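You operate a simulated robot arm through the tools that you are given. There is no shell and no other tool. Be economical: measure what you need, move in short steps, check, and stop when the job is done.

You run a simulated two-armed robot. Do the job below in one go: nothing can be reset, and whatever is moved stays where it is left.

## Task
Move the job sheet's two plates from tray 58 to tray 53.
Fine: the job sheet on the steel top; draw tray 53 out to load it and push it home again; leave the other plates.
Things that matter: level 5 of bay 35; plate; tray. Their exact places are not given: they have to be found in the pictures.

The check looks at the end state, three seconds after you hand in, the way a careful person would. Anything else that was tipped, shoved, dropped, spilled or broken makes it a failure. Flat cloth is picked up by pressing the open fingertips on it (5 to 10 N) and closing them slowly along it; thin cloth reads only 2 to 8 mm in the jaws.

## Robot
Two 7-joint arms with two-finger parallel grippers on one trunk, on a base that drives. Base frame: it is fixed to the floor where the robot stands at the start and does not move with it; the origin is under the middle of the robot, x ahead of it, y to its left, z up; the surface under the hand at the start is at about z = 593. Units: mm, rad, N and s.
The left shoulder is at the start at [-17, 125, 1148], the right one opposite. With the tool pointing down near the work surface each hand reaches from about 100 to 520 mm from the robot's upright axis, wherever it stands, measured 20 degrees to its own side. Places, roughly: level 5 of bay 35 [500, -100, 800]. Payload 1.57 kg a hand.
The TCP of each hand is the grasp point between the finger pads, 30 mm short of the fingertips. In the tool frame z runs along the fingers and y along their closing line. Largest opening 80 mm; finger width 17, thickness 12; the body of the gripper, 40 by 82 mm, starts 80 mm behind the TCP.
Orientation is that of the tool frame in the base frame, as a unit quaternion [w, x, y, z]. With the fingers straight down and closing along the base's y, the tool's x points along the base's -x, its y along +y and its z along -z.

## Interface
- The arms move only by the tool arm_command. It takes "left_plan", "right_plan" or both (then of equal length, played together; a hand with none holds still); each is a list of rows, each a list of 3 entries, a list of its own where there are three numbers: the shift along the base's x, y, z in mm, then the turn, a rotation vector about the base's x, y, z in rad, then the gripper command, from -1 (shut) to 1 (fully open), values between in proportion. In form: [[[dx, dy, dz], [rx, ry, rz], fingers], ...]. A call has 1 to 8 rows; each row is the pose to reach, as a shift and turn from the pose commanded when the call began. A row lasts 0.2 s, in which the tool goes at most 50 mm and 0.15 rad; a call with a longer step from one row to the next is refused whole, and so is a gripper value outside its range. A pose out of reach is approached as far as the arm can. The call stops where the force on the tool passes 40 N (or 10 N more than at its start, if that is more) or the arm is blocked; 0.2 s more then pass. The fingers move at their own pace (about 45 mm/s each) and stop on an object; they squeeze with about 43 N. The grip force told is the motor's: it shows also when the fingers shut on nothing. Time passes only in rows, and 0.2 s behind the last, so rows that repeat a pose let the fingers close. It gives the time, the measured TCP pose, the force on the tool (base axes), the opening and the grip force at its end, in the units of the frame above (readings bear some noise), with the torque about the TCP (base axes, N m) and any sound that the robot's microphone picked up, and new pictures: "pictures" is both (left out), scene, wrist or none (wrist: the cameras of the hands that moved).
- Cameras (640 x 400 px; columns grow to the right, rows downward): "scene" is now at [42.4, 7.7, 1250.5]; the picture's right is [-0.06, -1.00, 0.01], its down [-0.77, 0.04, -0.63] and it looks along [0.63, -0.05, -0.78] (base axes); focal length 214 px, centre (320, 200). "left" rides on the left gripper at [72, 7, -122] in its tool frame; the picture's right is [-0.09, 1.00, 0.00], its down [-0.84, -0.08, -0.54] and it looks along [-0.54, -0.05, 0.84] (tool axes); focal length 238 px, centre (320, 200). "right" rides on the right gripper at [72, -7, -122] in its tool frame; the picture's right is [0.09, 1.00, 0.00], its down [-0.84, 0.08, -0.54] and it looks along [-0.54, 0.05, 0.84] (tool axes); focal length 238 px, centre (320, 200).
- raise_lower(by): slides the trunk up (or, below 0, down) by that many mm; the arms and the scene camera ride with it, the base frame stays. It gives what a move gives, with no picture.
- drive_base(legs): drives the robot by 1 to 6 legs, each [ahead, left, turn to the left] in mm, mm and rad, along the robot's own axes; the way and the turn of a leg run together, so that a leg with both is an arc; at most 1500 mm and 3.142 rad a leg. The arms and the cameras ride along, it lands a little off, and it stops where it bumps. It gives what a move gives, and a new picture of the scene camera.
- head_to(pan, tilt): turns the head with the scene camera to pan (to the left, within 1.396 rad either way) and tilt (down, from -0.506 to 1.204), counted from straight ahead of the robot. It gives what a move gives, and a new picture of the scene camera.
- probe_pixels(camera, pixels): for up to 12 pixels [column, row] of the newest picture of that camera ("zoom" is the newest enlarged one), the place [x, y, z] in the base frame of the surface seen there, good to about 2 mm. The clock stands still meanwhile.
- zoom(camera, box): a new picture of the part [left, top, right, bottom] of that camera's present view, enlarged. The clock stands still meanwhile.
- sign_off(): hands the job in; it is judged then, once.

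Go step by step. Measure first, check grasps and placings, and put right what went wrong. The budget is 80 turns and 260 pictures, counting those below and the enlarged ones. Unless the task says otherwise, let go and move clear before handing in, and close with one line.

The tools are called after ">>>" by a JSON object that holds its "api" and its "payload". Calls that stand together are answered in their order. arm_command: Moves the arms, as the interface text tells. Its arguments: {"type":"object","properties":{"left_plan":{"type":"array"},"right_plan":{"type":"array"},"pictures":{"type":"string","enum":["both","scene","wrist","none"]}},"required":[]} The other tools are called the same way: raise_lower (by) slides the trunk up or down; drive_base (legs) drives the base; head_to (pan, tilt) turns the head that bears the scene camera; probe_pixels (camera, pixels) gives the place of the surface under pixels of a picture; zoom (camera, box) takes an enlarged picture of a part of a camera's view; sign_off () hands the job in.

At the start:

```text
t: 0.0
left_tcp_pos: [284.0, 130.1, 1056.9]
left_orientation: [0.018, 0.004, 1.0, -0.005]
left_ft_force: [-0.1, -0.1, 0.2]
left_moment: [0.01, 0.01, 0.02]
left_width: 79.8
left_grasp_force: 0.1
right_tcp_pos: [312.4, -199.9, 1156.4]
right_orientation: [0.108, 0.016, 0.994, -0.005]
right_ft_force: [0.3, -0.7, 0.0]
right_moment: [-0.03, -0.04, -0.04]
right_width: 80.2
right_grasp_force: 0.1
trunk travel left (down, up): [-200.0, 370.0]
robot x, y, heading: [-1.7, -0.6, -0.009]
head pan, tilt: [-0.052, 0.925]
```

scene: 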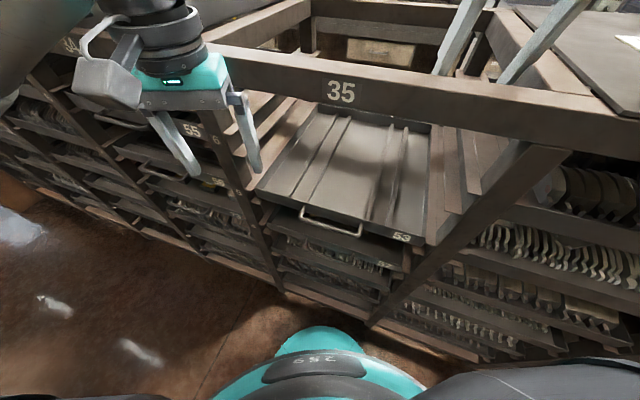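
right: 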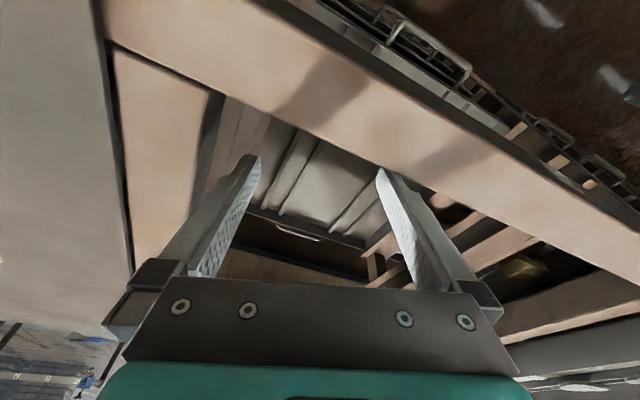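
left: 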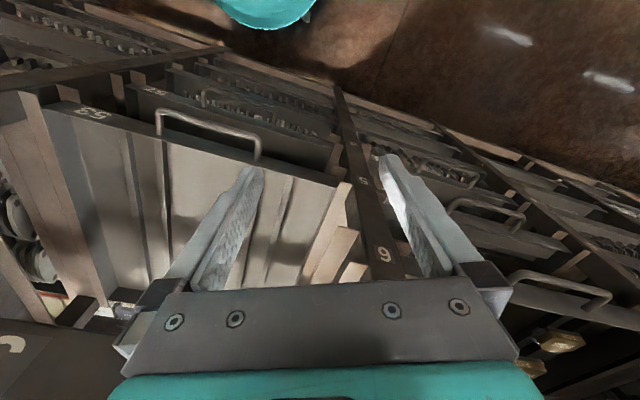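

The scene shows bay 35 ahead with tray 53 in it, and a steel top at the right with a white sheet near (630,42). I look right and up for the sheet and zoom in on the labels.

>>> {"api": "zoom", "payload": {"camera": "scene", "box": [120, 60, 460, 280]}}

>>> {"api": "head_to", "payload": {"pan": -0.9, "tilt": 0.5}}

```text
1.82 times, centred on (290, 170) of scene
```

zoom: 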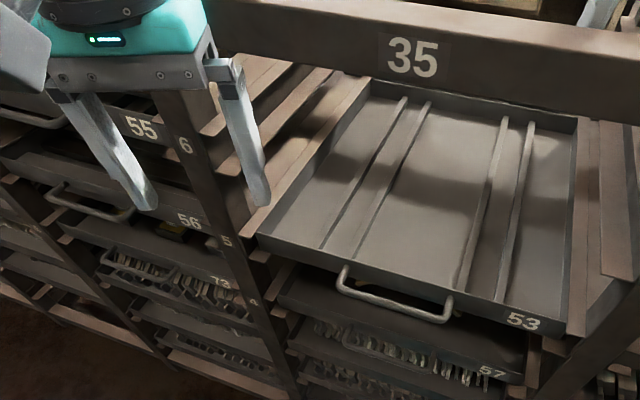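

```text
t: 1.2
left_tcp_pos: [295.4, 129.5, 1051.2]
left_orientation: [0.012, 0.007, 1.0, -0.006]
left_ft_force: [-0.3, 0.1, 0.3]
left_moment: [0.0, 0.0, -0.02]
left_width: 79.9
left_grasp_force: 0.0
right_tcp_pos: [324.5, -201.3, 1161.1]
right_orientation: [0.114, 0.021, 0.993, -0.005]
right_ft_force: [0.6, 0.0, 0.3]
right_moment: [0.01, -0.01, 0.01]
right_width: 80.0
right_grasp_force: 0.0
trunk travel left (down, up): [-200.0, 370.0]
robot x, y, heading: [-1.5, 0.2, -0.017]
head pan, tilt: [-0.901, 0.499]
```

scene: 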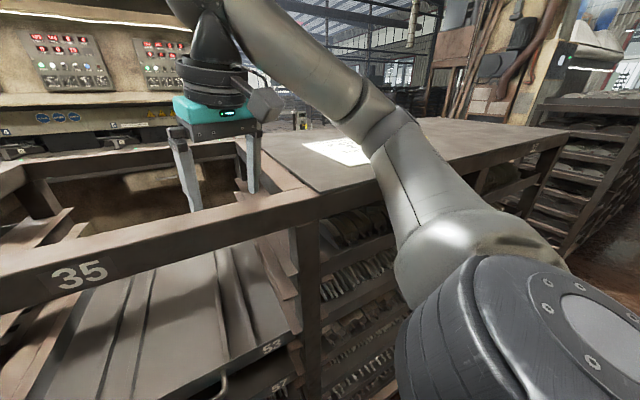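

The job sheet lies at (338,151) on the steel top, partly behind the arm. I zoom in and probe it.

>>> {"api": "zoom", "payload": {"camera": "scene", "box": [296, 130, 380, 172]}}

>>> {"api": "probe_pixels", "payload": {"camera": "scene", "pixels": [[310, 146], [340, 152], [365, 160], [345, 141], [80, 275], [270, 348], [420, 130], [250, 180]]}}

```text
7.62 times, centred on (338, 151) of scene
```

zoom: 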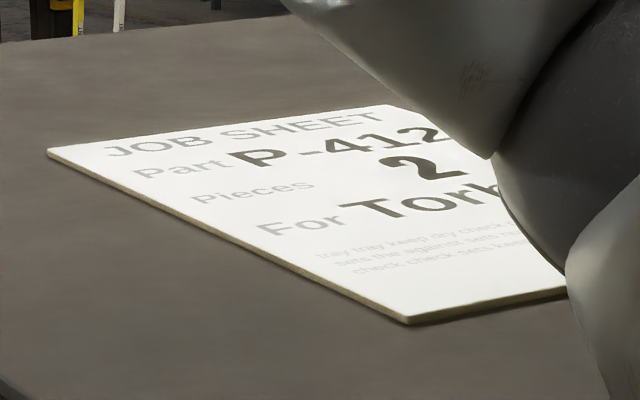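

```text
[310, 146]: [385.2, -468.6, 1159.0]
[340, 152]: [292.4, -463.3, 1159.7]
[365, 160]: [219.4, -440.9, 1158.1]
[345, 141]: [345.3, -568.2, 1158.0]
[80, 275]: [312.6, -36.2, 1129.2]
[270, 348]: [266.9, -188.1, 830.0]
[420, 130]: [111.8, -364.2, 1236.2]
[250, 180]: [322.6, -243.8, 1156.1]
```

The sheet reads "Part P-412?, Pieces 2", with the arm hiding the rest. I look straight ahead and to the left for tray 58.

>>> {"api": "head_to", "payload": {"pan": 0.7, "tilt": 0.7}}

>>> {"api": "zoom", "payload": {"camera": "scene", "box": [160, 50, 640, 350]}}

>>> {"api": "head_to", "payload": {"pan": 0.0, "tilt": 1.15}}

>>> {"api": "zoom", "payload": {"camera": "scene", "box": [120, 50, 520, 300]}}

```text
t: 2.8
left_tcp_pos: [297.1, 130.3, 1050.9]
left_orientation: [0.011, 0.008, 1.0, -0.006]
left_ft_force: [0.3, 0.3, 0.1]
left_moment: [0.0, -0.01, 0.01]
left_width: 80.0
left_grasp_force: 0.1
right_tcp_pos: [326.2, -200.9, 1160.5]
right_orientation: [0.115, 0.021, 0.993, -0.006]
right_ft_force: [1.0, 0.0, -0.5]
right_moment: [-0.01, 0.04, -0.01]
right_width: 80.1
right_grasp_force: 0.0
trunk travel left (down, up): [-200.0, 370.0]
robot x, y, heading: [0.6, 2.3, -0.016]
head pan, tilt: [0.7, 0.7]
```

scene: 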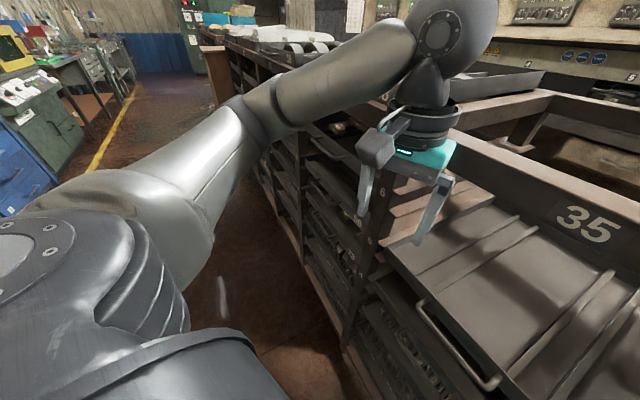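

```text
1.33 times, centred on (400, 200) of scene
```

zoom: 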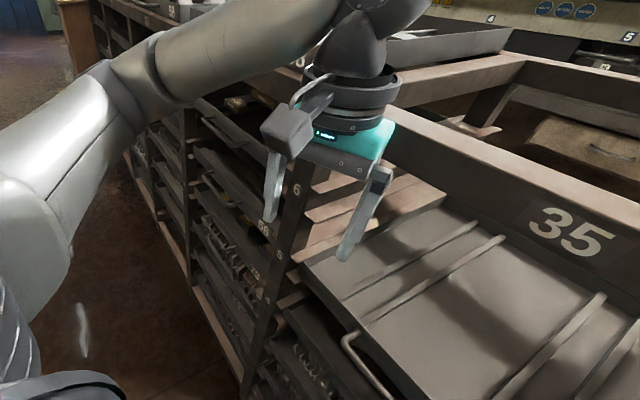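

```text
t: 3.9
left_tcp_pos: [296.8, 128.6, 1050.3]
left_orientation: [0.012, 0.007, 1.0, -0.006]
left_ft_force: [-0.1, 0.0, -0.2]
left_moment: [-0.01, 0.0, 0.01]
left_width: 79.8
left_grasp_force: 0.1
right_tcp_pos: [325.5, -201.6, 1160.6]
right_orientation: [0.115, 0.02, 0.993, -0.005]
right_ft_force: [0.1, 0.7, -0.6]
right_moment: [0.01, -0.02, 0.0]
right_width: 80.0
right_grasp_force: 0.1
trunk travel left (down, up): [-200.0, 370.0]
robot x, y, heading: [-1.2, -1.1, -0.015]
head pan, tilt: [0.0, 1.15]
```

scene: 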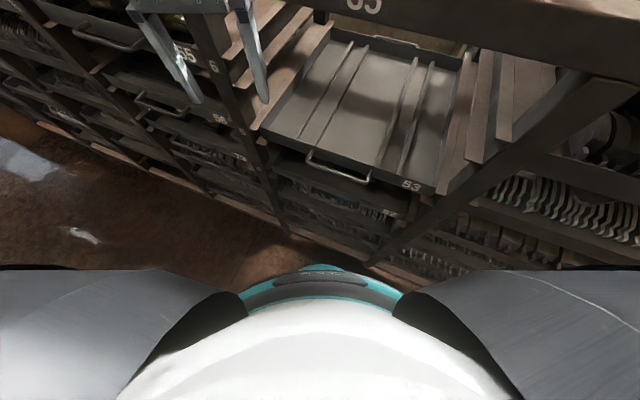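

```text
1.60 times, centred on (320, 175) of scene
```

zoom: 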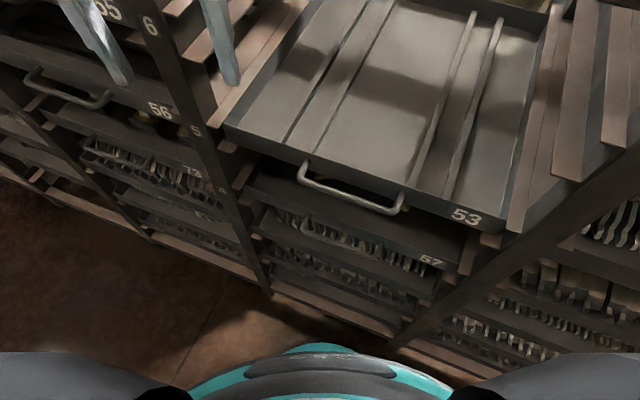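

Tray 53 is at level 5 and looks empty. In the pan-0.7 view a tray lay on the rack top near (500,80), so I pan back to check it.

>>> {"api": "head_to", "payload": {"pan": 0.35, "tilt": 0.35}}

>>> {"api": "zoom", "payload": {"camera": "scene", "box": [240, 80, 640, 330]}}

>>> {"api": "head_to", "payload": {"pan": -0.35, "tilt": 0.35}}

```text
t: 5.0
left_tcp_pos: [297.2, 128.0, 1050.5]
left_orientation: [0.012, 0.007, 1.0, -0.007]
left_ft_force: [0.1, -0.3, 0.6]
left_moment: [-0.02, 0.03, -0.01]
left_width: 80.0
left_grasp_force: 0.2
right_tcp_pos: [326.5, -202.4, 1159.9]
right_orientation: [0.115, 0.02, 0.993, -0.005]
right_ft_force: [-0.5, 0.6, -0.1]
right_moment: [0.01, 0.0, -0.03]
right_width: 79.8
right_grasp_force: 0.0
trunk travel left (down, up): [-200.0, 370.0]
robot x, y, heading: [-3.3, 0.8, -0.016]
head pan, tilt: [0.351, 0.351]
```

scene: 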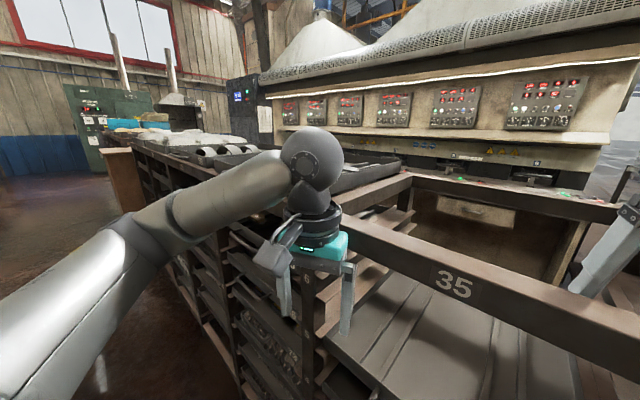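

```text
1.60 times, centred on (440, 205) of scene
```

zoom: 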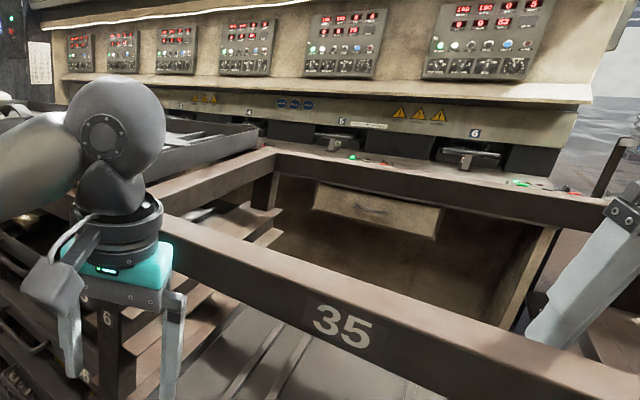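

```text
t: 6.1
left_tcp_pos: [298.2, 128.3, 1050.7]
left_orientation: [0.012, 0.006, 1.0, -0.006]
left_ft_force: [0.1, 0.1, -0.1]
left_moment: [0.0, 0.01, 0.02]
left_width: 79.9
left_grasp_force: 0.0
right_tcp_pos: [327.2, -200.7, 1159.9]
right_orientation: [0.116, 0.019, 0.993, -0.005]
right_ft_force: [0.2, -0.7, -0.9]
right_moment: [0.02, 0.03, 0.02]
right_width: 79.9
right_grasp_force: 0.0
trunk travel left (down, up): [-200.0, 370.0]
robot x, y, heading: [-2.2, -1.5, -0.012]
head pan, tilt: [-0.351, 0.351]
```

scene: 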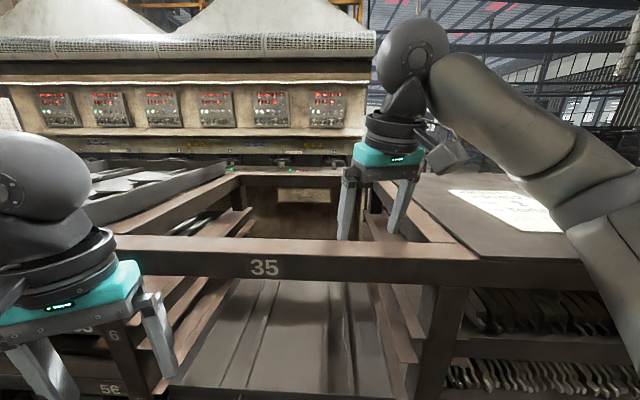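

A tray with plates lies on the rack top at (140,190), left of bay 35. I raise the trunk to look into it and at the sheet from above.

>>> {"api": "raise_lower", "payload": {"by": 300}}

>>> {"api": "head_to", "payload": {"pan": 0.35, "tilt": 0.7}}

```text
t: 9.1
left_tcp_pos: [317.5, 118.1, 1345.2]
left_orientation: [0.0, 0.006, 1.0, 0.0]
left_ft_force: [0.2, 0.2, -0.6]
left_moment: [0.02, 0.01, -0.01]
left_width: 80.0
left_grasp_force: 0.1
right_tcp_pos: [349.8, -211.3, 1439.0]
right_orientation: [0.089, 0.018, 0.996, 0.001]
right_ft_force: [0.3, -0.8, 0.2]
right_moment: [-0.01, 0.01, -0.01]
right_width: 79.9
right_grasp_force: 0.2
trunk travel left (down, up): [-500.0, 70.0]
robot x, y, heading: [-4.0, 2.0, -0.011]
head pan, tilt: [-0.351, 0.351]
```

```text
t: 10.2
left_tcp_pos: [318.7, 117.3, 1344.1]
left_orientation: [0.0, 0.006, 1.0, 0.0]
left_ft_force: [-0.6, -1.0, -0.3]
left_moment: [-0.01, 0.02, 0.05]
left_width: 80.3
left_grasp_force: 0.0
right_tcp_pos: [349.7, -211.2, 1441.4]
right_orientation: [0.09, 0.017, 0.996, 0.001]
right_ft_force: [-0.4, 0.2, -0.5]
right_moment: [-0.01, -0.01, 0.0]
right_width: 80.0
right_grasp_force: 0.1
trunk travel left (down, up): [-500.0, 70.0]
robot x, y, heading: [0.6, -0.6, -0.003]
head pan, tilt: [0.351, 0.7]
```

scene: 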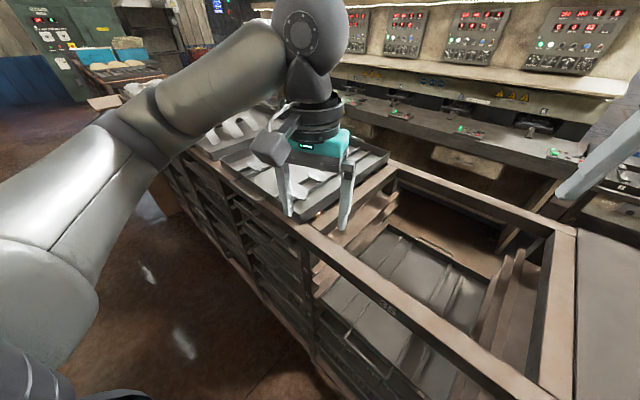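

The plate tray is now at about (310,190), with the left hand in front of it. I probe its place and look at the sheet.

>>> {"api": "probe_pixels", "payload": {"camera": "scene", "pixels": [[388, 152], [315, 212], [225, 155], [330, 180], [300, 225], [395, 178], [545, 240], [250, 110]]}}

>>> {"api": "zoom", "payload": {"camera": "scene", "box": [180, 80, 420, 240]}}

>>> {"api": "head_to", "payload": {"pan": -0.75, "tilt": 0.75}}

```text
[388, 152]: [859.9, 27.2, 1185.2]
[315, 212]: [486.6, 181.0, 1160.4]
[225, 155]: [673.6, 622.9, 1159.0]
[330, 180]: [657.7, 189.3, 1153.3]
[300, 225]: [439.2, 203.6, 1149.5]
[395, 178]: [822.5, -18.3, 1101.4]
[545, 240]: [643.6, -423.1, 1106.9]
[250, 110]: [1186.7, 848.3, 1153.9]
```

```text
2.50 times, centred on (300, 160) of scene
```

zoom: 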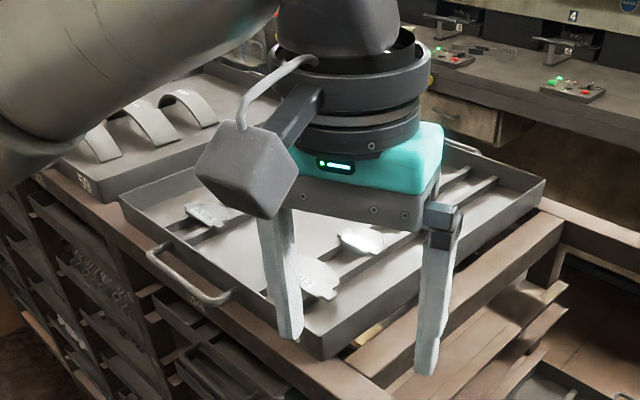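

```text
t: 11.5
left_tcp_pos: [318.3, 117.9, 1345.0]
left_orientation: [0.0, 0.006, 1.0, 0.0]
left_ft_force: [0.0, 0.5, 0.0]
left_moment: [0.03, -0.01, 0.01]
left_width: 80.0
left_grasp_force: 0.1
right_tcp_pos: [349.3, -212.1, 1440.2]
right_orientation: [0.089, 0.017, 0.996, 0.001]
right_ft_force: [1.0, -0.1, 0.0]
right_moment: [0.02, 0.01, -0.03]
right_width: 79.9
right_grasp_force: 0.1
trunk travel left (down, up): [-500.0, 70.0]
robot x, y, heading: [3.2, 4.4, -0.012]
head pan, tilt: [-0.75, 0.75]
```

scene: 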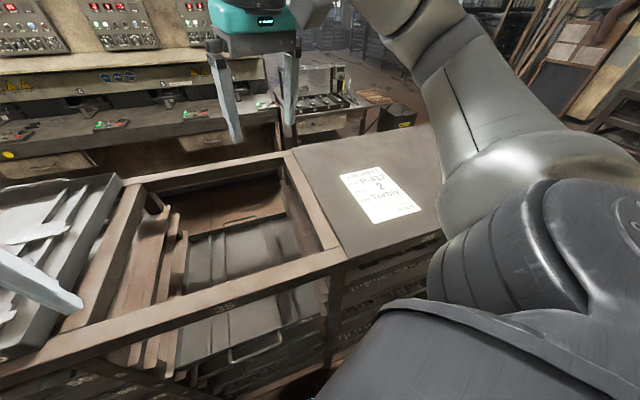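

>>> {"api": "zoom", "payload": {"camera": "scene", "box": [330, 155, 434, 229]}}

>>> {"api": "zoom", "payload": {"camera": "scene", "box": [0, 160, 330, 366]}}

>>> {"api": "probe_pixels", "payload": {"camera": "scene", "pixels": [[120, 176], [40, 205], [75, 335], [325, 290], [290, 155], [340, 245], [250, 230], [250, 340], [205, 310]]}}

```text
5.41 times, centred on (382, 192) of scene
```

zoom: 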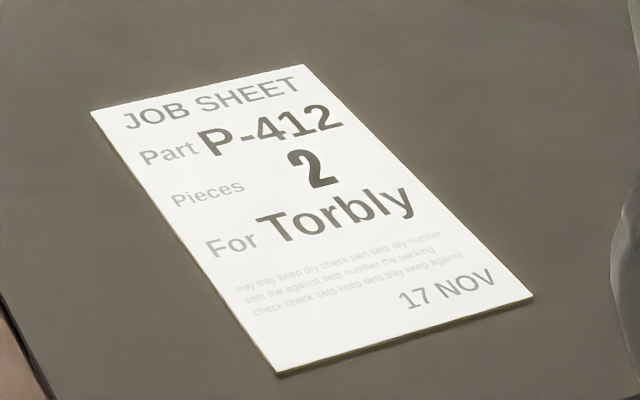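

```text
1.94 times, centred on (165, 263) of scene
```

zoom: 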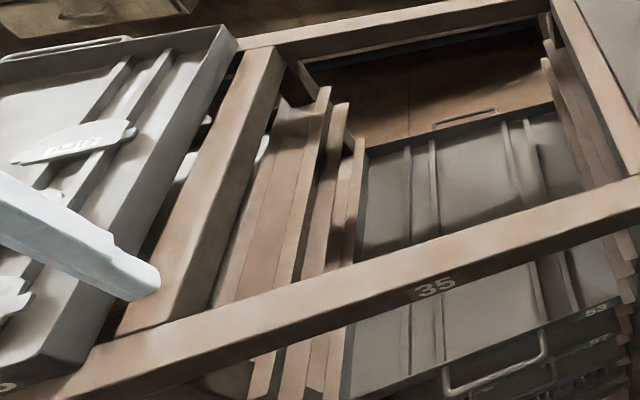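

```text
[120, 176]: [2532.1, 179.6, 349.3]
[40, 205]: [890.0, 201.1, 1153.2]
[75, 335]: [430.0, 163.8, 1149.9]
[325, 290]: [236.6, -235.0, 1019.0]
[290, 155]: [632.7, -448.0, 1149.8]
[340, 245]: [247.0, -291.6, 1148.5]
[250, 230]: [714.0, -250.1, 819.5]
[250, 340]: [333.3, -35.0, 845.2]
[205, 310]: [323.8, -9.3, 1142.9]
```

The sheet says part P-412, 2 pieces. I shift the left hand left so its wrist camera sees tray 58's plates.

>>> {"api": "arm_command", "payload": {"left_plan": [[[20, 50, 0], [0, 0, 0], 1], [[40, 100, 0], [0, 0, 0], 1], [[60, 140, 0], [0, 0, 0], 1], [[90, 140, 0], [0, 0, 0], 1], [[90, 140, 0], [0, 0, 0], 1]], "pictures": "wrist"}}

>>> {"api": "head_to", "payload": {"pan": 0.4, "tilt": 0.8}}

```text
refused: row 1 steps farther than a row can; nothing moved
```

```text
t: 12.9
left_tcp_pos: [317.9, 117.8, 1344.8]
left_orientation: [0.0, 0.006, 1.0, 0.0]
left_ft_force: [-0.1, 0.9, -0.5]
left_moment: [-0.02, 0.0, -0.04]
left_width: 79.9
left_grasp_force: 0.1
right_tcp_pos: [350.5, -211.6, 1439.7]
right_orientation: [0.089, 0.017, 0.996, 0.001]
right_ft_force: [0.7, 0.4, -0.2]
right_moment: [-0.02, -0.01, 0.0]
right_width: 80.2
right_grasp_force: 0.0
trunk travel left (down, up): [-500.0, 70.0]
robot x, y, heading: [1.0, -0.4, -0.01]
head pan, tilt: [0.4, 0.799]
```

scene: 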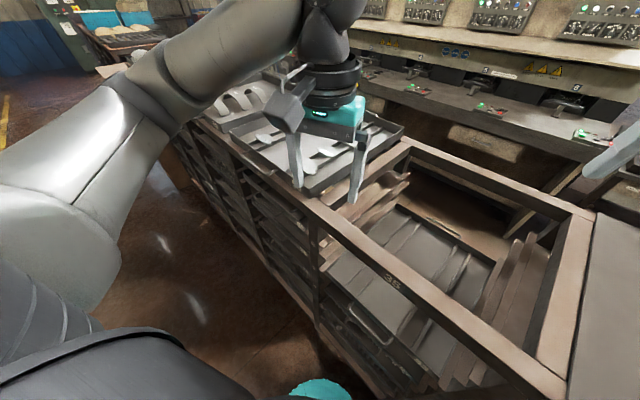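

The step was too long. I drive the base left instead, since tray 58 must be within reach anyway.

>>> {"api": "drive_base", "payload": {"legs": [[0, 250, 0.01]]}}

>>> {"api": "arm_command", "payload": {"left_plan": [[[0, 0, 0], [0, 0, 0], 1]], "pictures": "wrist"}}

```text
t: 14.7
left_tcp_pos: [314.6, 371.9, 1344.3]
left_orientation: [0.0, -0.006, 1.0, -0.001]
left_ft_force: [-0.1, 0.5, 0.4]
left_moment: [-0.03, 0.04, 0.0]
left_width: 80.0
left_grasp_force: 0.0
right_tcp_pos: [355.6, 44.0, 1439.3]
right_orientation: [0.088, 0.006, 0.996, 0.001]
right_ft_force: [0.0, 0.4, -0.3]
right_moment: [-0.01, 0.01, 0.01]
right_width: 79.9
right_grasp_force: 0.1
trunk travel left (down, up): [-500.0, 70.0]
robot x, y, heading: [1.1, 246.8, 0.011]
head pan, tilt: [0.4, 0.799]
```

scene: 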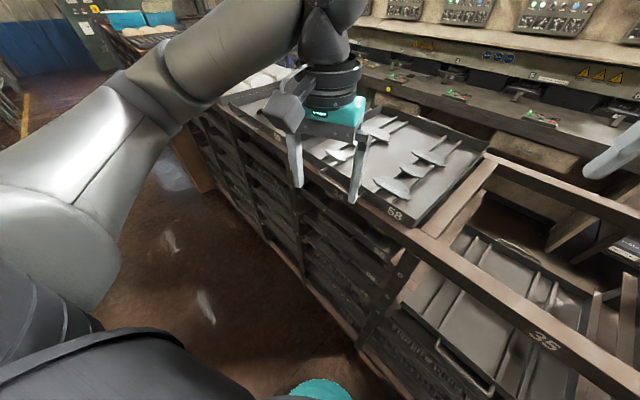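

```text
t: 15.1
left_tcp_pos: [315.1, 371.7, 1344.9]
left_orientation: [0.0, -0.006, 1.0, 0.001]
left_ft_force: [0.3, 0.3, 0.4]
left_moment: [0.0, -0.01, -0.05]
left_width: 79.9
left_grasp_force: 0.1
right_tcp_pos: [354.6, 43.0, 1438.7]
right_orientation: [0.089, 0.006, 0.996, 0.002]
right_ft_force: [0.0, 1.0, -0.4]
right_moment: [-0.01, 0.01, 0.0]
right_width: 79.9
right_grasp_force: 0.0
trunk travel left (down, up): [-500.0, 70.0]
robot x, y, heading: [-2.0, 247.9, 0.009]
head pan, tilt: [0.4, 0.799]
```

left: 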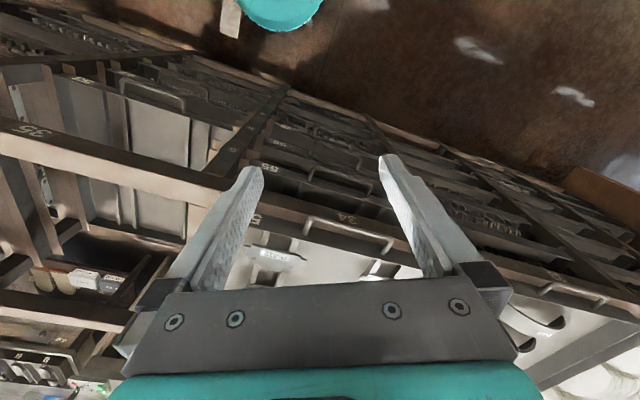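

Tray 58's label and six or so plates show at (340-460,120-210) in the scene view. I zoom and probe.

>>> {"api": "zoom", "payload": {"camera": "scene", "box": [296, 105, 496, 230]}}

>>> {"api": "head_to", "payload": {"pan": 0.1, "tilt": 0.75}}

```text
3.20 times, centred on (396, 168) of scene
```

zoom: 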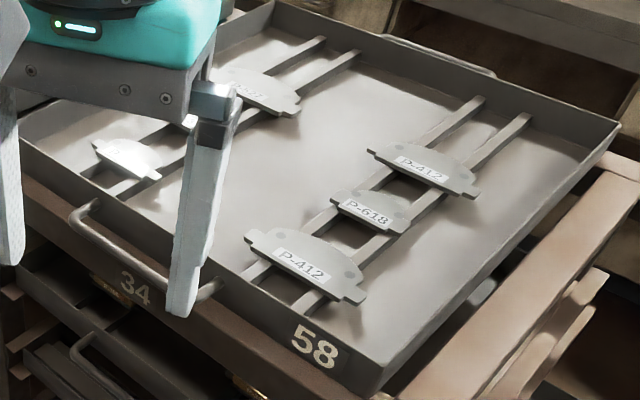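

```text
t: 15.9
left_tcp_pos: [314.1, 372.3, 1345.3]
left_orientation: [0.0, -0.006, 1.0, 0.001]
left_ft_force: [-0.1, 0.9, -0.7]
left_moment: [-0.03, -0.03, 0.0]
left_width: 80.0
left_grasp_force: 0.0
right_tcp_pos: [355.8, 42.4, 1440.1]
right_orientation: [0.089, 0.006, 0.996, 0.001]
right_ft_force: [0.4, 0.0, 0.5]
right_moment: [-0.02, 0.02, 0.04]
right_width: 79.9
right_grasp_force: 0.0
trunk travel left (down, up): [-500.0, 70.0]
robot x, y, heading: [-1.7, 246.9, 0.009]
head pan, tilt: [0.099, 0.75]
```

scene: 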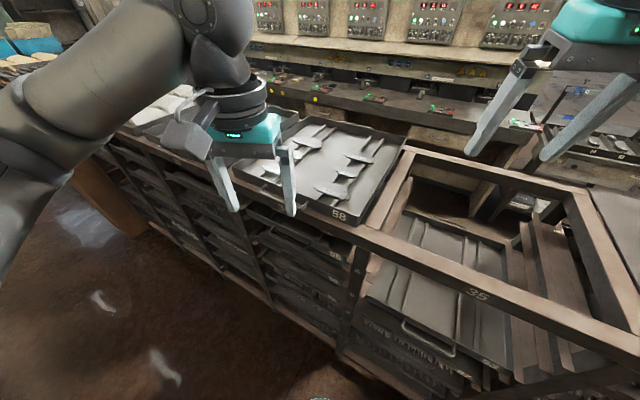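

Two plates marked P-412 sit on the right rail pair with P-618 between them. I zoom to check the left ones and measure.

>>> {"api": "zoom", "payload": {"camera": "scene", "box": [240, 115, 400, 215]}}

>>> {"api": "zoom", "payload": {"camera": "scene", "box": [300, 145, 400, 208]}}

```text
4.00 times, centred on (320, 165) of scene
```

zoom: 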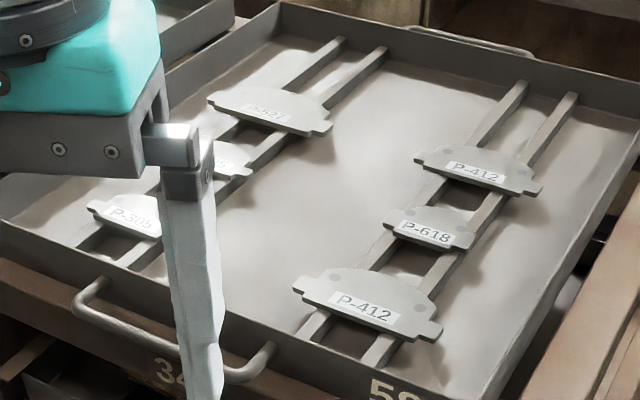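

```text
6.35 times, centred on (350, 176) of scene
```

zoom: 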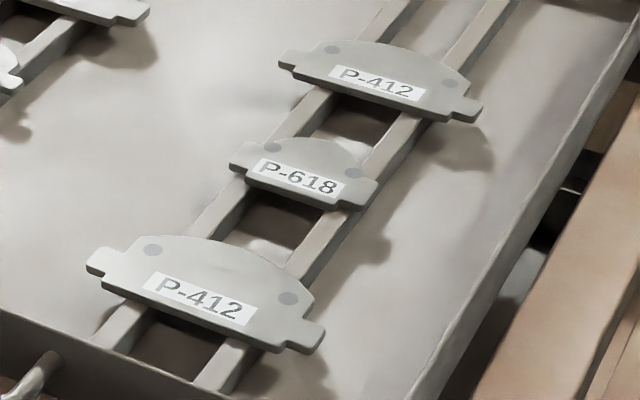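

>>> {"api": "probe_pixels", "payload": {"camera": "zoom", "pixels": [[95, 260], [312, 340], [200, 290], [210, 250], [110, 292], [285, 345], [400, 330], [150, 380], [285, 60], [470, 110], [375, 70], [385, 50]]}}

>>> {"api": "probe_pixels", "payload": {"camera": "zoom", "pixels": [[300, 190], [242, 165], [365, 195], [60, 100], [130, 330], [210, 370], [320, 250], [225, 215], [385, 90], [480, 20], [440, 350], [560, 200]]}}

```text
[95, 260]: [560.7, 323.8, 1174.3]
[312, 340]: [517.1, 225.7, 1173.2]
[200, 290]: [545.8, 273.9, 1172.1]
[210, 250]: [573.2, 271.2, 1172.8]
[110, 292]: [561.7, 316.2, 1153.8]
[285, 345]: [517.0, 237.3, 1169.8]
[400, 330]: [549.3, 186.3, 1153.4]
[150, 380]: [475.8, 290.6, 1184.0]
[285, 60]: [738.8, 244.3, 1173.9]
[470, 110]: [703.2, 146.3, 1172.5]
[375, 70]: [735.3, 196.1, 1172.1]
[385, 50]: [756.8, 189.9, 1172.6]
```

```text
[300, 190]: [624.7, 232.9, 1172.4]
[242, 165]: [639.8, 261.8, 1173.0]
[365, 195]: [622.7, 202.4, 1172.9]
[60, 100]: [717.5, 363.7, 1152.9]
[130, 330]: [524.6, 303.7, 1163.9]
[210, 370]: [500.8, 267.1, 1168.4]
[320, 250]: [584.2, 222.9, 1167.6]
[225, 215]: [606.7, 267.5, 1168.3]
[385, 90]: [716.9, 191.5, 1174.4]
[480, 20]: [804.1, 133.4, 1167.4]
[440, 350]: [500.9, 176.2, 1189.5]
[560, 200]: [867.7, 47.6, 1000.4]
```

Both P-412 plates lie on the rails with centres near (545,274) and (728,195) and top z about 1173. The tray is turned about -22 deg and the rack about -15 deg. I look down to measure base clearance.

>>> {"api": "head_to", "payload": {"pan": -0.2, "tilt": 1.2}}

>>> {"api": "probe_pixels", "payload": {"camera": "scene", "pixels": [[320, 300], [320, 320], [320, 340], [250, 220], [350, 280], [300, 260], [400, 200], [450, 220], [400, 330], [240, 330]]}}

```text
t: 16.8
left_tcp_pos: [314.5, 371.9, 1345.6]
left_orientation: [-0.001, -0.006, 1.0, 0.0]
left_ft_force: [0.1, 0.9, -0.5]
left_moment: [-0.03, -0.01, 0.03]
left_width: 80.0
left_grasp_force: 0.0
right_tcp_pos: [354.7, 43.1, 1441.0]
right_orientation: [0.089, 0.006, 0.996, 0.002]
right_ft_force: [-0.1, -0.7, 0.5]
right_moment: [-0.01, 0.0, 0.01]
right_width: 80.0
right_grasp_force: 0.0
trunk travel left (down, up): [-500.0, 70.0]
robot x, y, heading: [-3.5, 246.6, 0.014]
head pan, tilt: [-0.201, 1.201]
```

scene: 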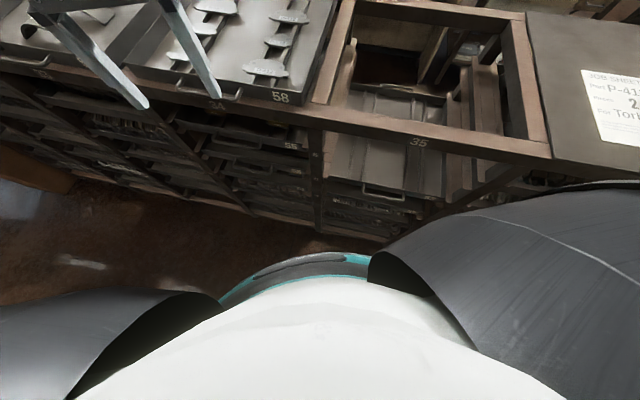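

```text
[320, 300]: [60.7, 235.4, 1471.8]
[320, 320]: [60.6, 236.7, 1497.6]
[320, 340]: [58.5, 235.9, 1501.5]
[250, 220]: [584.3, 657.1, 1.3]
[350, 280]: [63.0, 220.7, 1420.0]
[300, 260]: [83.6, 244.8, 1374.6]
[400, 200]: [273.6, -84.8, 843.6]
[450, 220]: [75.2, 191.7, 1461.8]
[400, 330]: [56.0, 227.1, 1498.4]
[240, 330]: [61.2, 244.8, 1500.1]
```

The handle of tray 53 is at about (273,-85,844), and the rack faces about -0.265 rad. I turn square to it, placing the handle before the right hand.

>>> {"api": "drive_base", "payload": {"legs": [[-50, -120, 0], [0, 0, -0.275]]}}

>>> {"api": "head_to", "payload": {"pan": -0.2, "tilt": 0.85}}

```text
t: 19.0
left_tcp_pos: [288.4, 159.0, 1344.9]
left_orientation: [-0.001, 0.133, 0.991, -0.001]
left_ft_force: [0.0, 0.0, 0.1]
left_moment: [0.0, 0.04, -0.01]
left_width: 80.0
left_grasp_force: 0.0
right_tcp_pos: [234.6, -169.2, 1439.9]
right_orientation: [0.088, 0.145, 0.986, -0.01]
right_ft_force: [-0.1, 0.4, -0.6]
right_moment: [0.0, 0.01, 0.0]
right_width: 80.3
right_grasp_force: 0.1
trunk travel left (down, up): [-500.0, 70.0]
robot x, y, heading: [-51.8, 127.6, -0.268]
head pan, tilt: [-0.201, 1.201]
```

scene: 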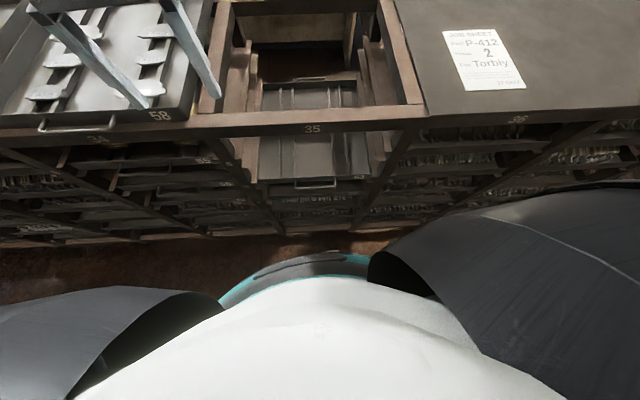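

```text
t: 19.8
left_tcp_pos: [287.8, 157.8, 1345.1]
left_orientation: [0.0, 0.134, 0.991, 0.001]
left_ft_force: [0.0, 0.7, -0.4]
left_moment: [0.01, 0.0, -0.01]
left_width: 80.1
left_grasp_force: 0.0
right_tcp_pos: [236.2, -167.8, 1439.8]
right_orientation: [0.089, 0.144, 0.985, -0.01]
right_ft_force: [-0.1, -0.8, 0.7]
right_moment: [0.01, 0.03, 0.0]
right_width: 80.0
right_grasp_force: 0.2
trunk travel left (down, up): [-500.0, 70.0]
robot x, y, heading: [-48.7, 128.2, -0.268]
head pan, tilt: [-0.201, 0.85]
```

scene: 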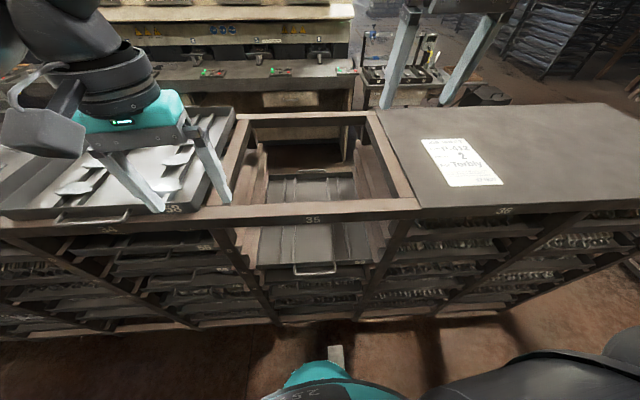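

Now square to the rack. I zoom on tray 53's front and handle at (315,268) and probe it and the base front.

>>> {"api": "zoom", "payload": {"camera": "scene", "box": [225, 190, 405, 302]}}

>>> {"api": "probe_pixels", "payload": {"camera": "scene", "pixels": [[335, 355], [300, 375], [250, 325], [430, 313], [240, 220], [400, 212], [280, 305], [320, 300]]}}

```text
3.56 times, centred on (315, 246) of scene
```

zoom: 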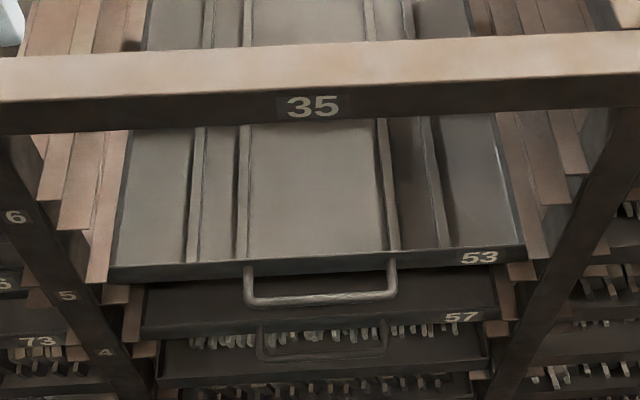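

```text
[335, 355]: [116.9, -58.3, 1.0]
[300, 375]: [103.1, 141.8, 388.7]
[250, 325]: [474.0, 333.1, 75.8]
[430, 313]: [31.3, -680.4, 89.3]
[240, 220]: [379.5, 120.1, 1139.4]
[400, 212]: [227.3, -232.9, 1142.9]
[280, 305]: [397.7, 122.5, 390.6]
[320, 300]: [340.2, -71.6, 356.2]
```

>>> {"api": "probe_pixels", "payload": {"camera": "zoom", "pixels": [[246, 298], [320, 299], [395, 294], [247, 275], [391, 270], [320, 265], [115, 270], [522, 252], [320, 255], [350, 220], [200, 200], [243, 200]]}}

>>> {"api": "probe_pixels", "payload": {"camera": "zoom", "pixels": [[380, 180], [432, 180], [410, 200], [150, 15], [470, 5], [160, 200], [145, 320], [480, 310], [300, 340], [320, 120], [320, 75], [410, 105]]}}

```text
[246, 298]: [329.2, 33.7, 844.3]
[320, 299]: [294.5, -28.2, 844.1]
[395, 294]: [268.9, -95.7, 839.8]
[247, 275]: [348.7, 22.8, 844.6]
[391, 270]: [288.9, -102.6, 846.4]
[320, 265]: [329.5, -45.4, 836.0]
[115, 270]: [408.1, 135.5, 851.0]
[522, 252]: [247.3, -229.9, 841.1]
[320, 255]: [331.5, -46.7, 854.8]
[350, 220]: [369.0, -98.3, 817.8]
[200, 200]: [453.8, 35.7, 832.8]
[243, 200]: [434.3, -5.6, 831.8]
```

```text
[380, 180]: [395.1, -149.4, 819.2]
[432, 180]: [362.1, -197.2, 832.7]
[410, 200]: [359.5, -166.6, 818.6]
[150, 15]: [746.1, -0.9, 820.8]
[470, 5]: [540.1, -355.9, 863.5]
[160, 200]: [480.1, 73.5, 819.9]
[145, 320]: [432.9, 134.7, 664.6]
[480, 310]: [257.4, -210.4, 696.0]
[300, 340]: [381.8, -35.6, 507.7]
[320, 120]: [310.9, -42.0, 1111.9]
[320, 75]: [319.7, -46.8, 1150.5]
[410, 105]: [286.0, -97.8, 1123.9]
```

The probes give a rack angle of -0.42. The handle bar is centred at (297,-30,844), tray 53's floor is at 818 and its rail tops at 832. I turn a bit more, shift left, and lower the trunk.

>>> {"api": "drive_base", "payload": {"legs": [[0, 0, -0.152], [0, 95, 0]]}}

>>> {"api": "raise_lower", "payload": {"by": -180}}

>>> {"api": "head_to", "payload": {"pan": -0.25, "tilt": 0.85}}

```text
t: 21.6
left_tcp_pos: [328.7, 194.4, 1345.4]
left_orientation: [0.0, 0.208, 0.978, 0.0]
left_ft_force: [-0.2, 0.7, -0.4]
left_moment: [-0.03, 0.02, -0.01]
left_width: 80.2
left_grasp_force: 0.1
right_tcp_pos: [226.5, -120.4, 1440.2]
right_orientation: [0.087, 0.219, 0.972, -0.018]
right_ft_force: [0.5, 1.2, -0.9]
right_moment: [0.01, 0.03, -0.03]
right_width: 80.2
right_grasp_force: 0.0
trunk travel left (down, up): [-500.0, 70.0]
robot x, y, heading: [-14.8, 212.9, -0.422]
head pan, tilt: [-0.201, 0.85]
```

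scene: 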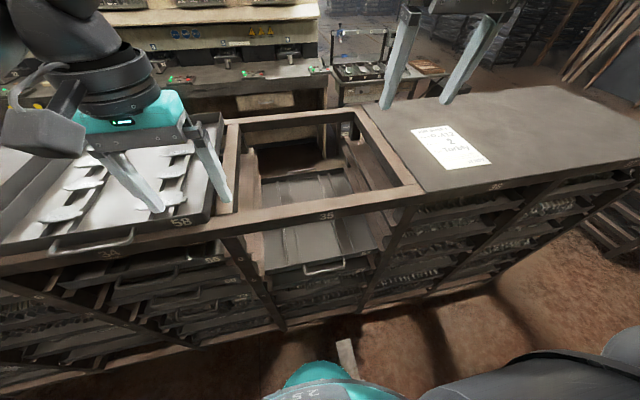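

```text
t: 23.6
left_tcp_pos: [326.4, 194.5, 1165.7]
left_orientation: [0.0, 0.208, 0.978, 0.001]
left_ft_force: [0.0, 0.1, -0.8]
left_moment: [0.0, 0.01, -0.01]
left_width: 79.8
left_grasp_force: 0.2
right_tcp_pos: [225.6, -122.2, 1259.8]
right_orientation: [0.087, 0.22, 0.971, -0.018]
right_ft_force: [0.2, -0.2, -0.2]
right_moment: [-0.01, 0.0, -0.02]
right_width: 80.1
right_grasp_force: 0.0
trunk travel left (down, up): [-320.0, 250.0]
robot x, y, heading: [-9.7, 212.5, -0.419]
head pan, tilt: [-0.201, 0.85]
```

```text
t: 24.2
left_tcp_pos: [327.9, 194.4, 1163.8]
left_orientation: [0.0, 0.209, 0.978, 0.0]
left_ft_force: [0.1, -1.1, -0.1]
left_moment: [0.0, -0.02, -0.01]
left_width: 80.3
left_grasp_force: 0.0
right_tcp_pos: [225.9, -121.7, 1260.3]
right_orientation: [0.087, 0.219, 0.972, -0.017]
right_ft_force: [-0.1, 0.0, 0.3]
right_moment: [0.0, 0.0, -0.01]
right_width: 79.6
right_grasp_force: 0.2
trunk travel left (down, up): [-320.0, 250.0]
robot x, y, heading: [-11.5, 213.5, -0.417]
head pan, tilt: [-0.25, 0.85]
```

scene: 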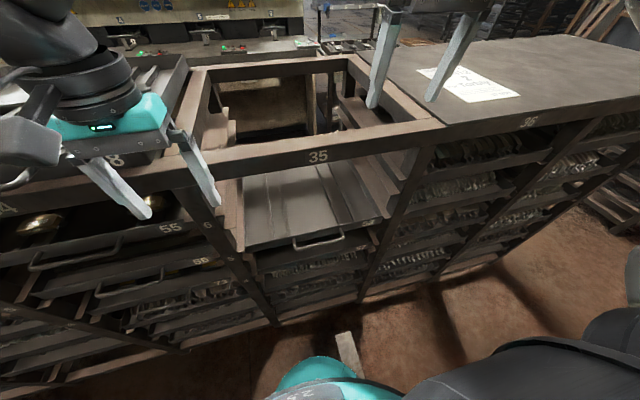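

The right hand is at u=256, v=-19 in rack axes. I bring it back from the beam while turning the tool toward horizontal, with the fingers to close vertically on the bar.

>>> {"api": "arm_command", "payload": {"right_plan": [[[-20, 23, 0], [-0.115, -0.033, 0.077], 1], [[-40, 46, 0], [-0.231, -0.065, 0.154], 1], [[-60, 70, 0], [-0.346, -0.098, 0.231], 1], [[-75, 93, 0], [-0.461, -0.131, 0.308], 1], [[-87, 116, 0], [-0.576, -0.164, 0.385], 1], [[-87, 140, 0], [-0.692, -0.196, 0.461], 1], [[-87, 163, 0], [-0.807, -0.229, 0.538], 1]], "pictures": "none"}}

>>> {"api": "arm_command", "payload": {"right_plan": [[[0, 0, -23], [-0.115, -0.033, 0.077], 1], [[0, 0, -46], [-0.231, -0.065, 0.154], 1], [[0, 0, -69], [-0.346, -0.098, 0.231], 0.5], [[0, 0, -92], [-0.461, -0.131, 0.308], 0.3], [[0, 0, -115], [-0.576, -0.164, 0.385], 0.3], [[0, 0, -138], [-0.692, -0.196, 0.461], 0.3], [[0, 0, -160], [-0.807, -0.229, 0.538], 0.3]], "pictures": "scene"}}

```text
t: 25.7
left_tcp_pos: [328.5, 194.3, 1164.3]
left_orientation: [0.0, 0.209, 0.978, 0.001]
left_ft_force: [-0.4, -0.8, -0.2]
left_moment: [0.01, 0.02, 0.03]
left_width: 79.8
left_grasp_force: 0.0
right_tcp_pos: [162.1, -0.1, 1296.1]
right_orientation: [0.23, 0.086, 0.94, -0.236]
right_ft_force: [-0.2, 0.4, -0.2]
right_moment: [0.01, 0.03, 0.0]
right_width: 79.9
right_grasp_force: 0.1
right hand out of reach, approached as far as the arm can: row 4, 5, 6, 7
trunk travel left (down, up): [-320.0, 250.0]
robot x, y, heading: [-11.9, 211.9, -0.419]
head pan, tilt: [-0.25, 0.85]
stopped in row 7 (right hand): the arm was blocked; the commanded pose is now the measured one
```

```text
t: 27.3
left_tcp_pos: [327.3, 193.4, 1165.3]
left_orientation: [-0.001, 0.208, 0.978, 0.001]
left_ft_force: [-0.6, -0.8, 0.2]
left_moment: [0.05, -0.02, 0.0]
left_width: 80.1
left_grasp_force: 0.1
right_tcp_pos: [263.4, 35.1, 1103.1]
right_orientation: [0.404, -0.237, 0.729, -0.498]
right_ft_force: [0.3, 0.2, -0.5]
right_moment: [-0.03, 0.01, 0.04]
right_width: 51.8
right_grasp_force: 0.1
right hand out of reach, approached as far as the arm can: row 1, 2, 3, 4, 5, 6, 7
trunk travel left (down, up): [-320.0, 250.0]
robot x, y, heading: [-13.8, 214.9, -0.419]
head pan, tilt: [-0.25, 0.85]
```

scene: 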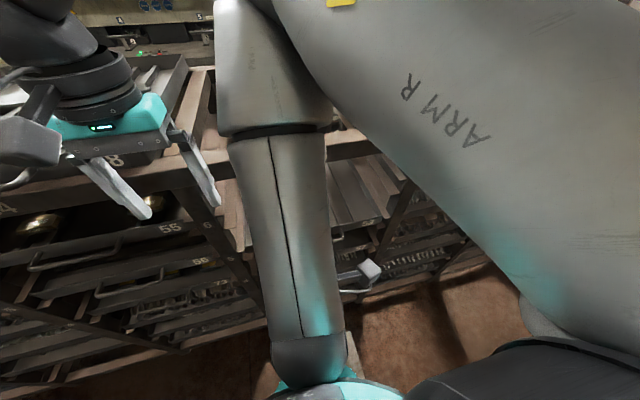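

The forearm had no room that close: it stopped at u≈226 with the turn incomplete. I back the base 140 mm, lower the trunk, and re-read the pose.

>>> {"api": "drive_base", "payload": {"legs": [[-140, 0, 0]]}}

>>> {"api": "raise_lower", "payload": {"by": -100}}

>>> {"api": "arm_command", "payload": {"right_plan": [[[0, 0, 0], [0, 0, 0], 0.3], [[0, 0, 0], [0, 0, 0], 0.3]], "pictures": "both"}}

```text
t: 28.7
left_tcp_pos: [198.4, 252.2, 1165.2]
left_orientation: [0.0, 0.208, 0.978, 0.0]
left_ft_force: [-0.1, 0.9, 0.1]
left_moment: [-0.03, -0.03, 0.03]
left_width: 80.0
left_grasp_force: 0.0
right_tcp_pos: [136.5, 92.6, 1104.0]
right_orientation: [0.405, -0.234, 0.729, -0.5]
right_ft_force: [-0.8, -0.3, 1.7]
right_moment: [-0.01, -0.01, -0.02]
right_width: 52.0
right_grasp_force: 0.1
trunk travel left (down, up): [-320.0, 250.0]
robot x, y, heading: [-139.8, 270.5, -0.421]
head pan, tilt: [-0.25, 0.85]
```

scene: 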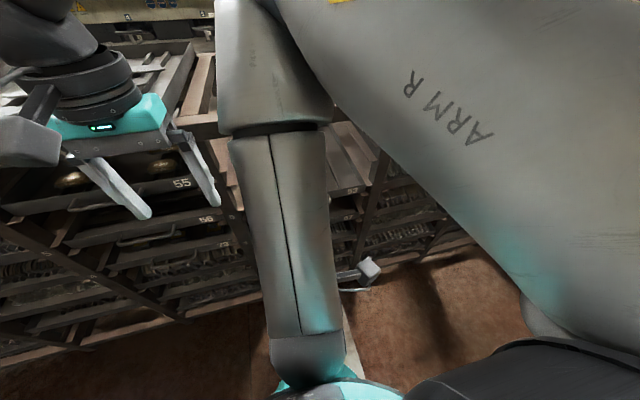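

```text
t: 30.0
left_tcp_pos: [200.3, 251.4, 1063.6]
left_orientation: [0.001, 0.208, 0.978, 0.0]
left_ft_force: [0.2, 0.7, -0.5]
left_moment: [-0.01, -0.03, 0.0]
left_width: 80.0
left_grasp_force: 0.0
right_tcp_pos: [137.6, 91.3, 1004.1]
right_orientation: [0.405, -0.234, 0.729, -0.5]
right_ft_force: [0.9, -0.4, -0.5]
right_moment: [-0.06, 0.0, 0.01]
right_width: 52.1
right_grasp_force: 0.1
trunk travel left (down, up): [-220.0, 350.0]
robot x, y, heading: [-139.2, 270.2, -0.419]
head pan, tilt: [-0.25, 0.85]
```

```text
t: 30.6
left_tcp_pos: [200.4, 250.8, 1065.2]
left_orientation: [0.0, 0.208, 0.978, 0.0]
left_ft_force: [-0.1, 0.4, 1.3]
left_moment: [-0.02, -0.02, -0.01]
left_width: 79.8
left_grasp_force: 0.0
right_tcp_pos: [137.3, 92.2, 1003.8]
right_orientation: [0.404, -0.234, 0.73, -0.499]
right_ft_force: [0.6, -0.8, -0.8]
right_moment: [0.0, -0.01, 0.01]
right_width: 52.0
right_grasp_force: 0.0
trunk travel left (down, up): [-220.0, 350.0]
robot x, y, heading: [-139.1, 265.7, -0.422]
head pan, tilt: [-0.25, 0.85]
```

scene: 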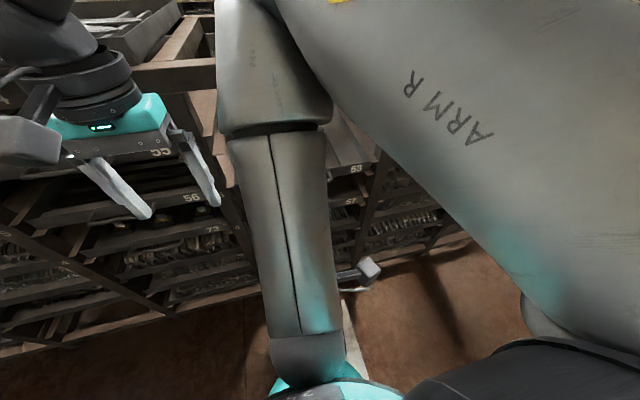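
right: 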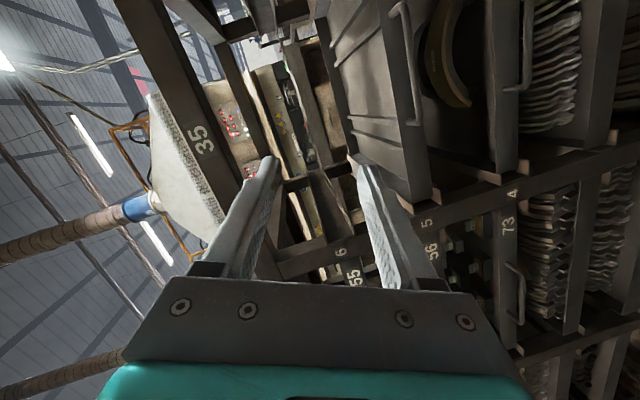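

Tool is now almost horizontal, needing about 0.44 rad more. I finish the turn while moving to a point just in front of the bar at z=845.

>>> {"api": "arm_command", "payload": {"right_plan": [[[10, -10, -30], [-0.07, 0.004, 0.032], 0.3], [[30, -30, -65], [-0.14, 0.008, 0.064], 0.3], [[50, -50, -100], [-0.21, 0.012, 0.096], 0.3], [[70, -70, -135], [-0.28, 0.016, 0.128], 0.3], [[90, -88, -157], [-0.35, 0.02, 0.16], 0.3], [[97, -94, -157], [-0.406, 0.024, 0.19], 0.3], [[97, -94, -157], [-0.406, 0.024, 0.19], 0.3]], "pictures": "both"}}

```text
t: 32.2
left_tcp_pos: [199.5, 252.5, 1064.8]
left_orientation: [0.0, 0.207, 0.978, 0.0]
left_ft_force: [-0.1, -0.2, 0.6]
left_moment: [0.01, -0.01, -0.03]
left_width: 80.0
left_grasp_force: 0.1
right_tcp_pos: [232.1, 0.1, 847.0]
right_orientation: [0.386, -0.386, 0.593, -0.592]
right_ft_force: [-0.6, -0.6, -0.8]
right_moment: [0.02, 0.01, 0.01]
right_width: 51.9
right_grasp_force: 0.1
right hand out of reach, approached as far as the arm can: row 1, 2, 3
trunk travel left (down, up): [-220.0, 350.0]
robot x, y, heading: [-140.4, 271.6, -0.414]
head pan, tilt: [-0.25, 0.85]
```

scene: 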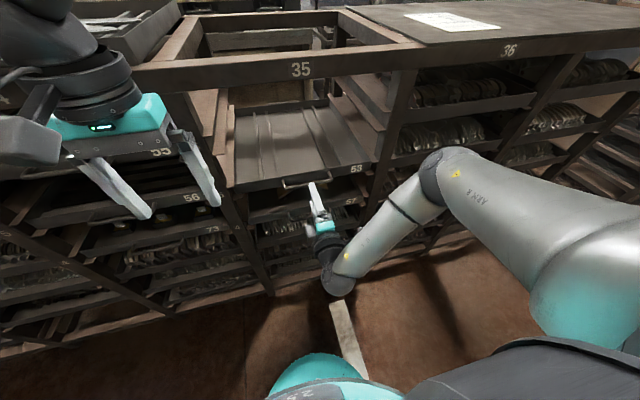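
right: 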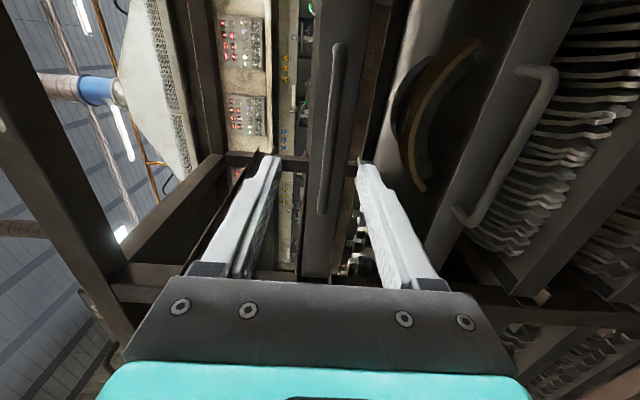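

The bar shows at (335,130) between the fingers. I probe it for exact height.

>>> {"api": "probe_pixels", "payload": {"camera": "right", "pixels": [[337, 80], [337, 130], [330, 190], [322, 210], [320, 240], [348, 100]]}}

>>> {"api": "zoom", "payload": {"camera": "scene", "box": [240, 150, 400, 250]}}

```text
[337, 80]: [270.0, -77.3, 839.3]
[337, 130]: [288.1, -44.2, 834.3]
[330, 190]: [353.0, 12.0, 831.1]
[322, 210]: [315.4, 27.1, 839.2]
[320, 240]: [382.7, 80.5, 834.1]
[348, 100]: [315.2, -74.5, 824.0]
```

```text
4.00 times, centred on (320, 200) of scene
```

zoom: 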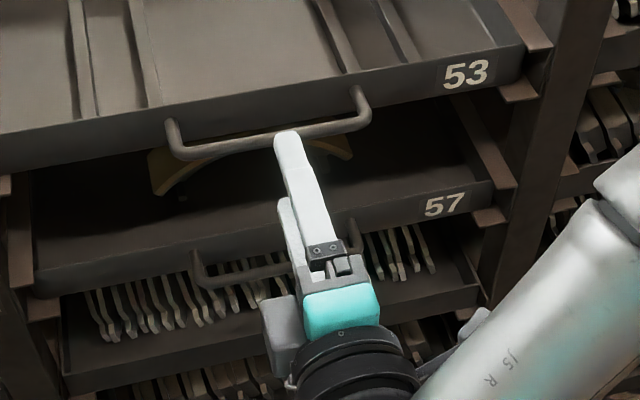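

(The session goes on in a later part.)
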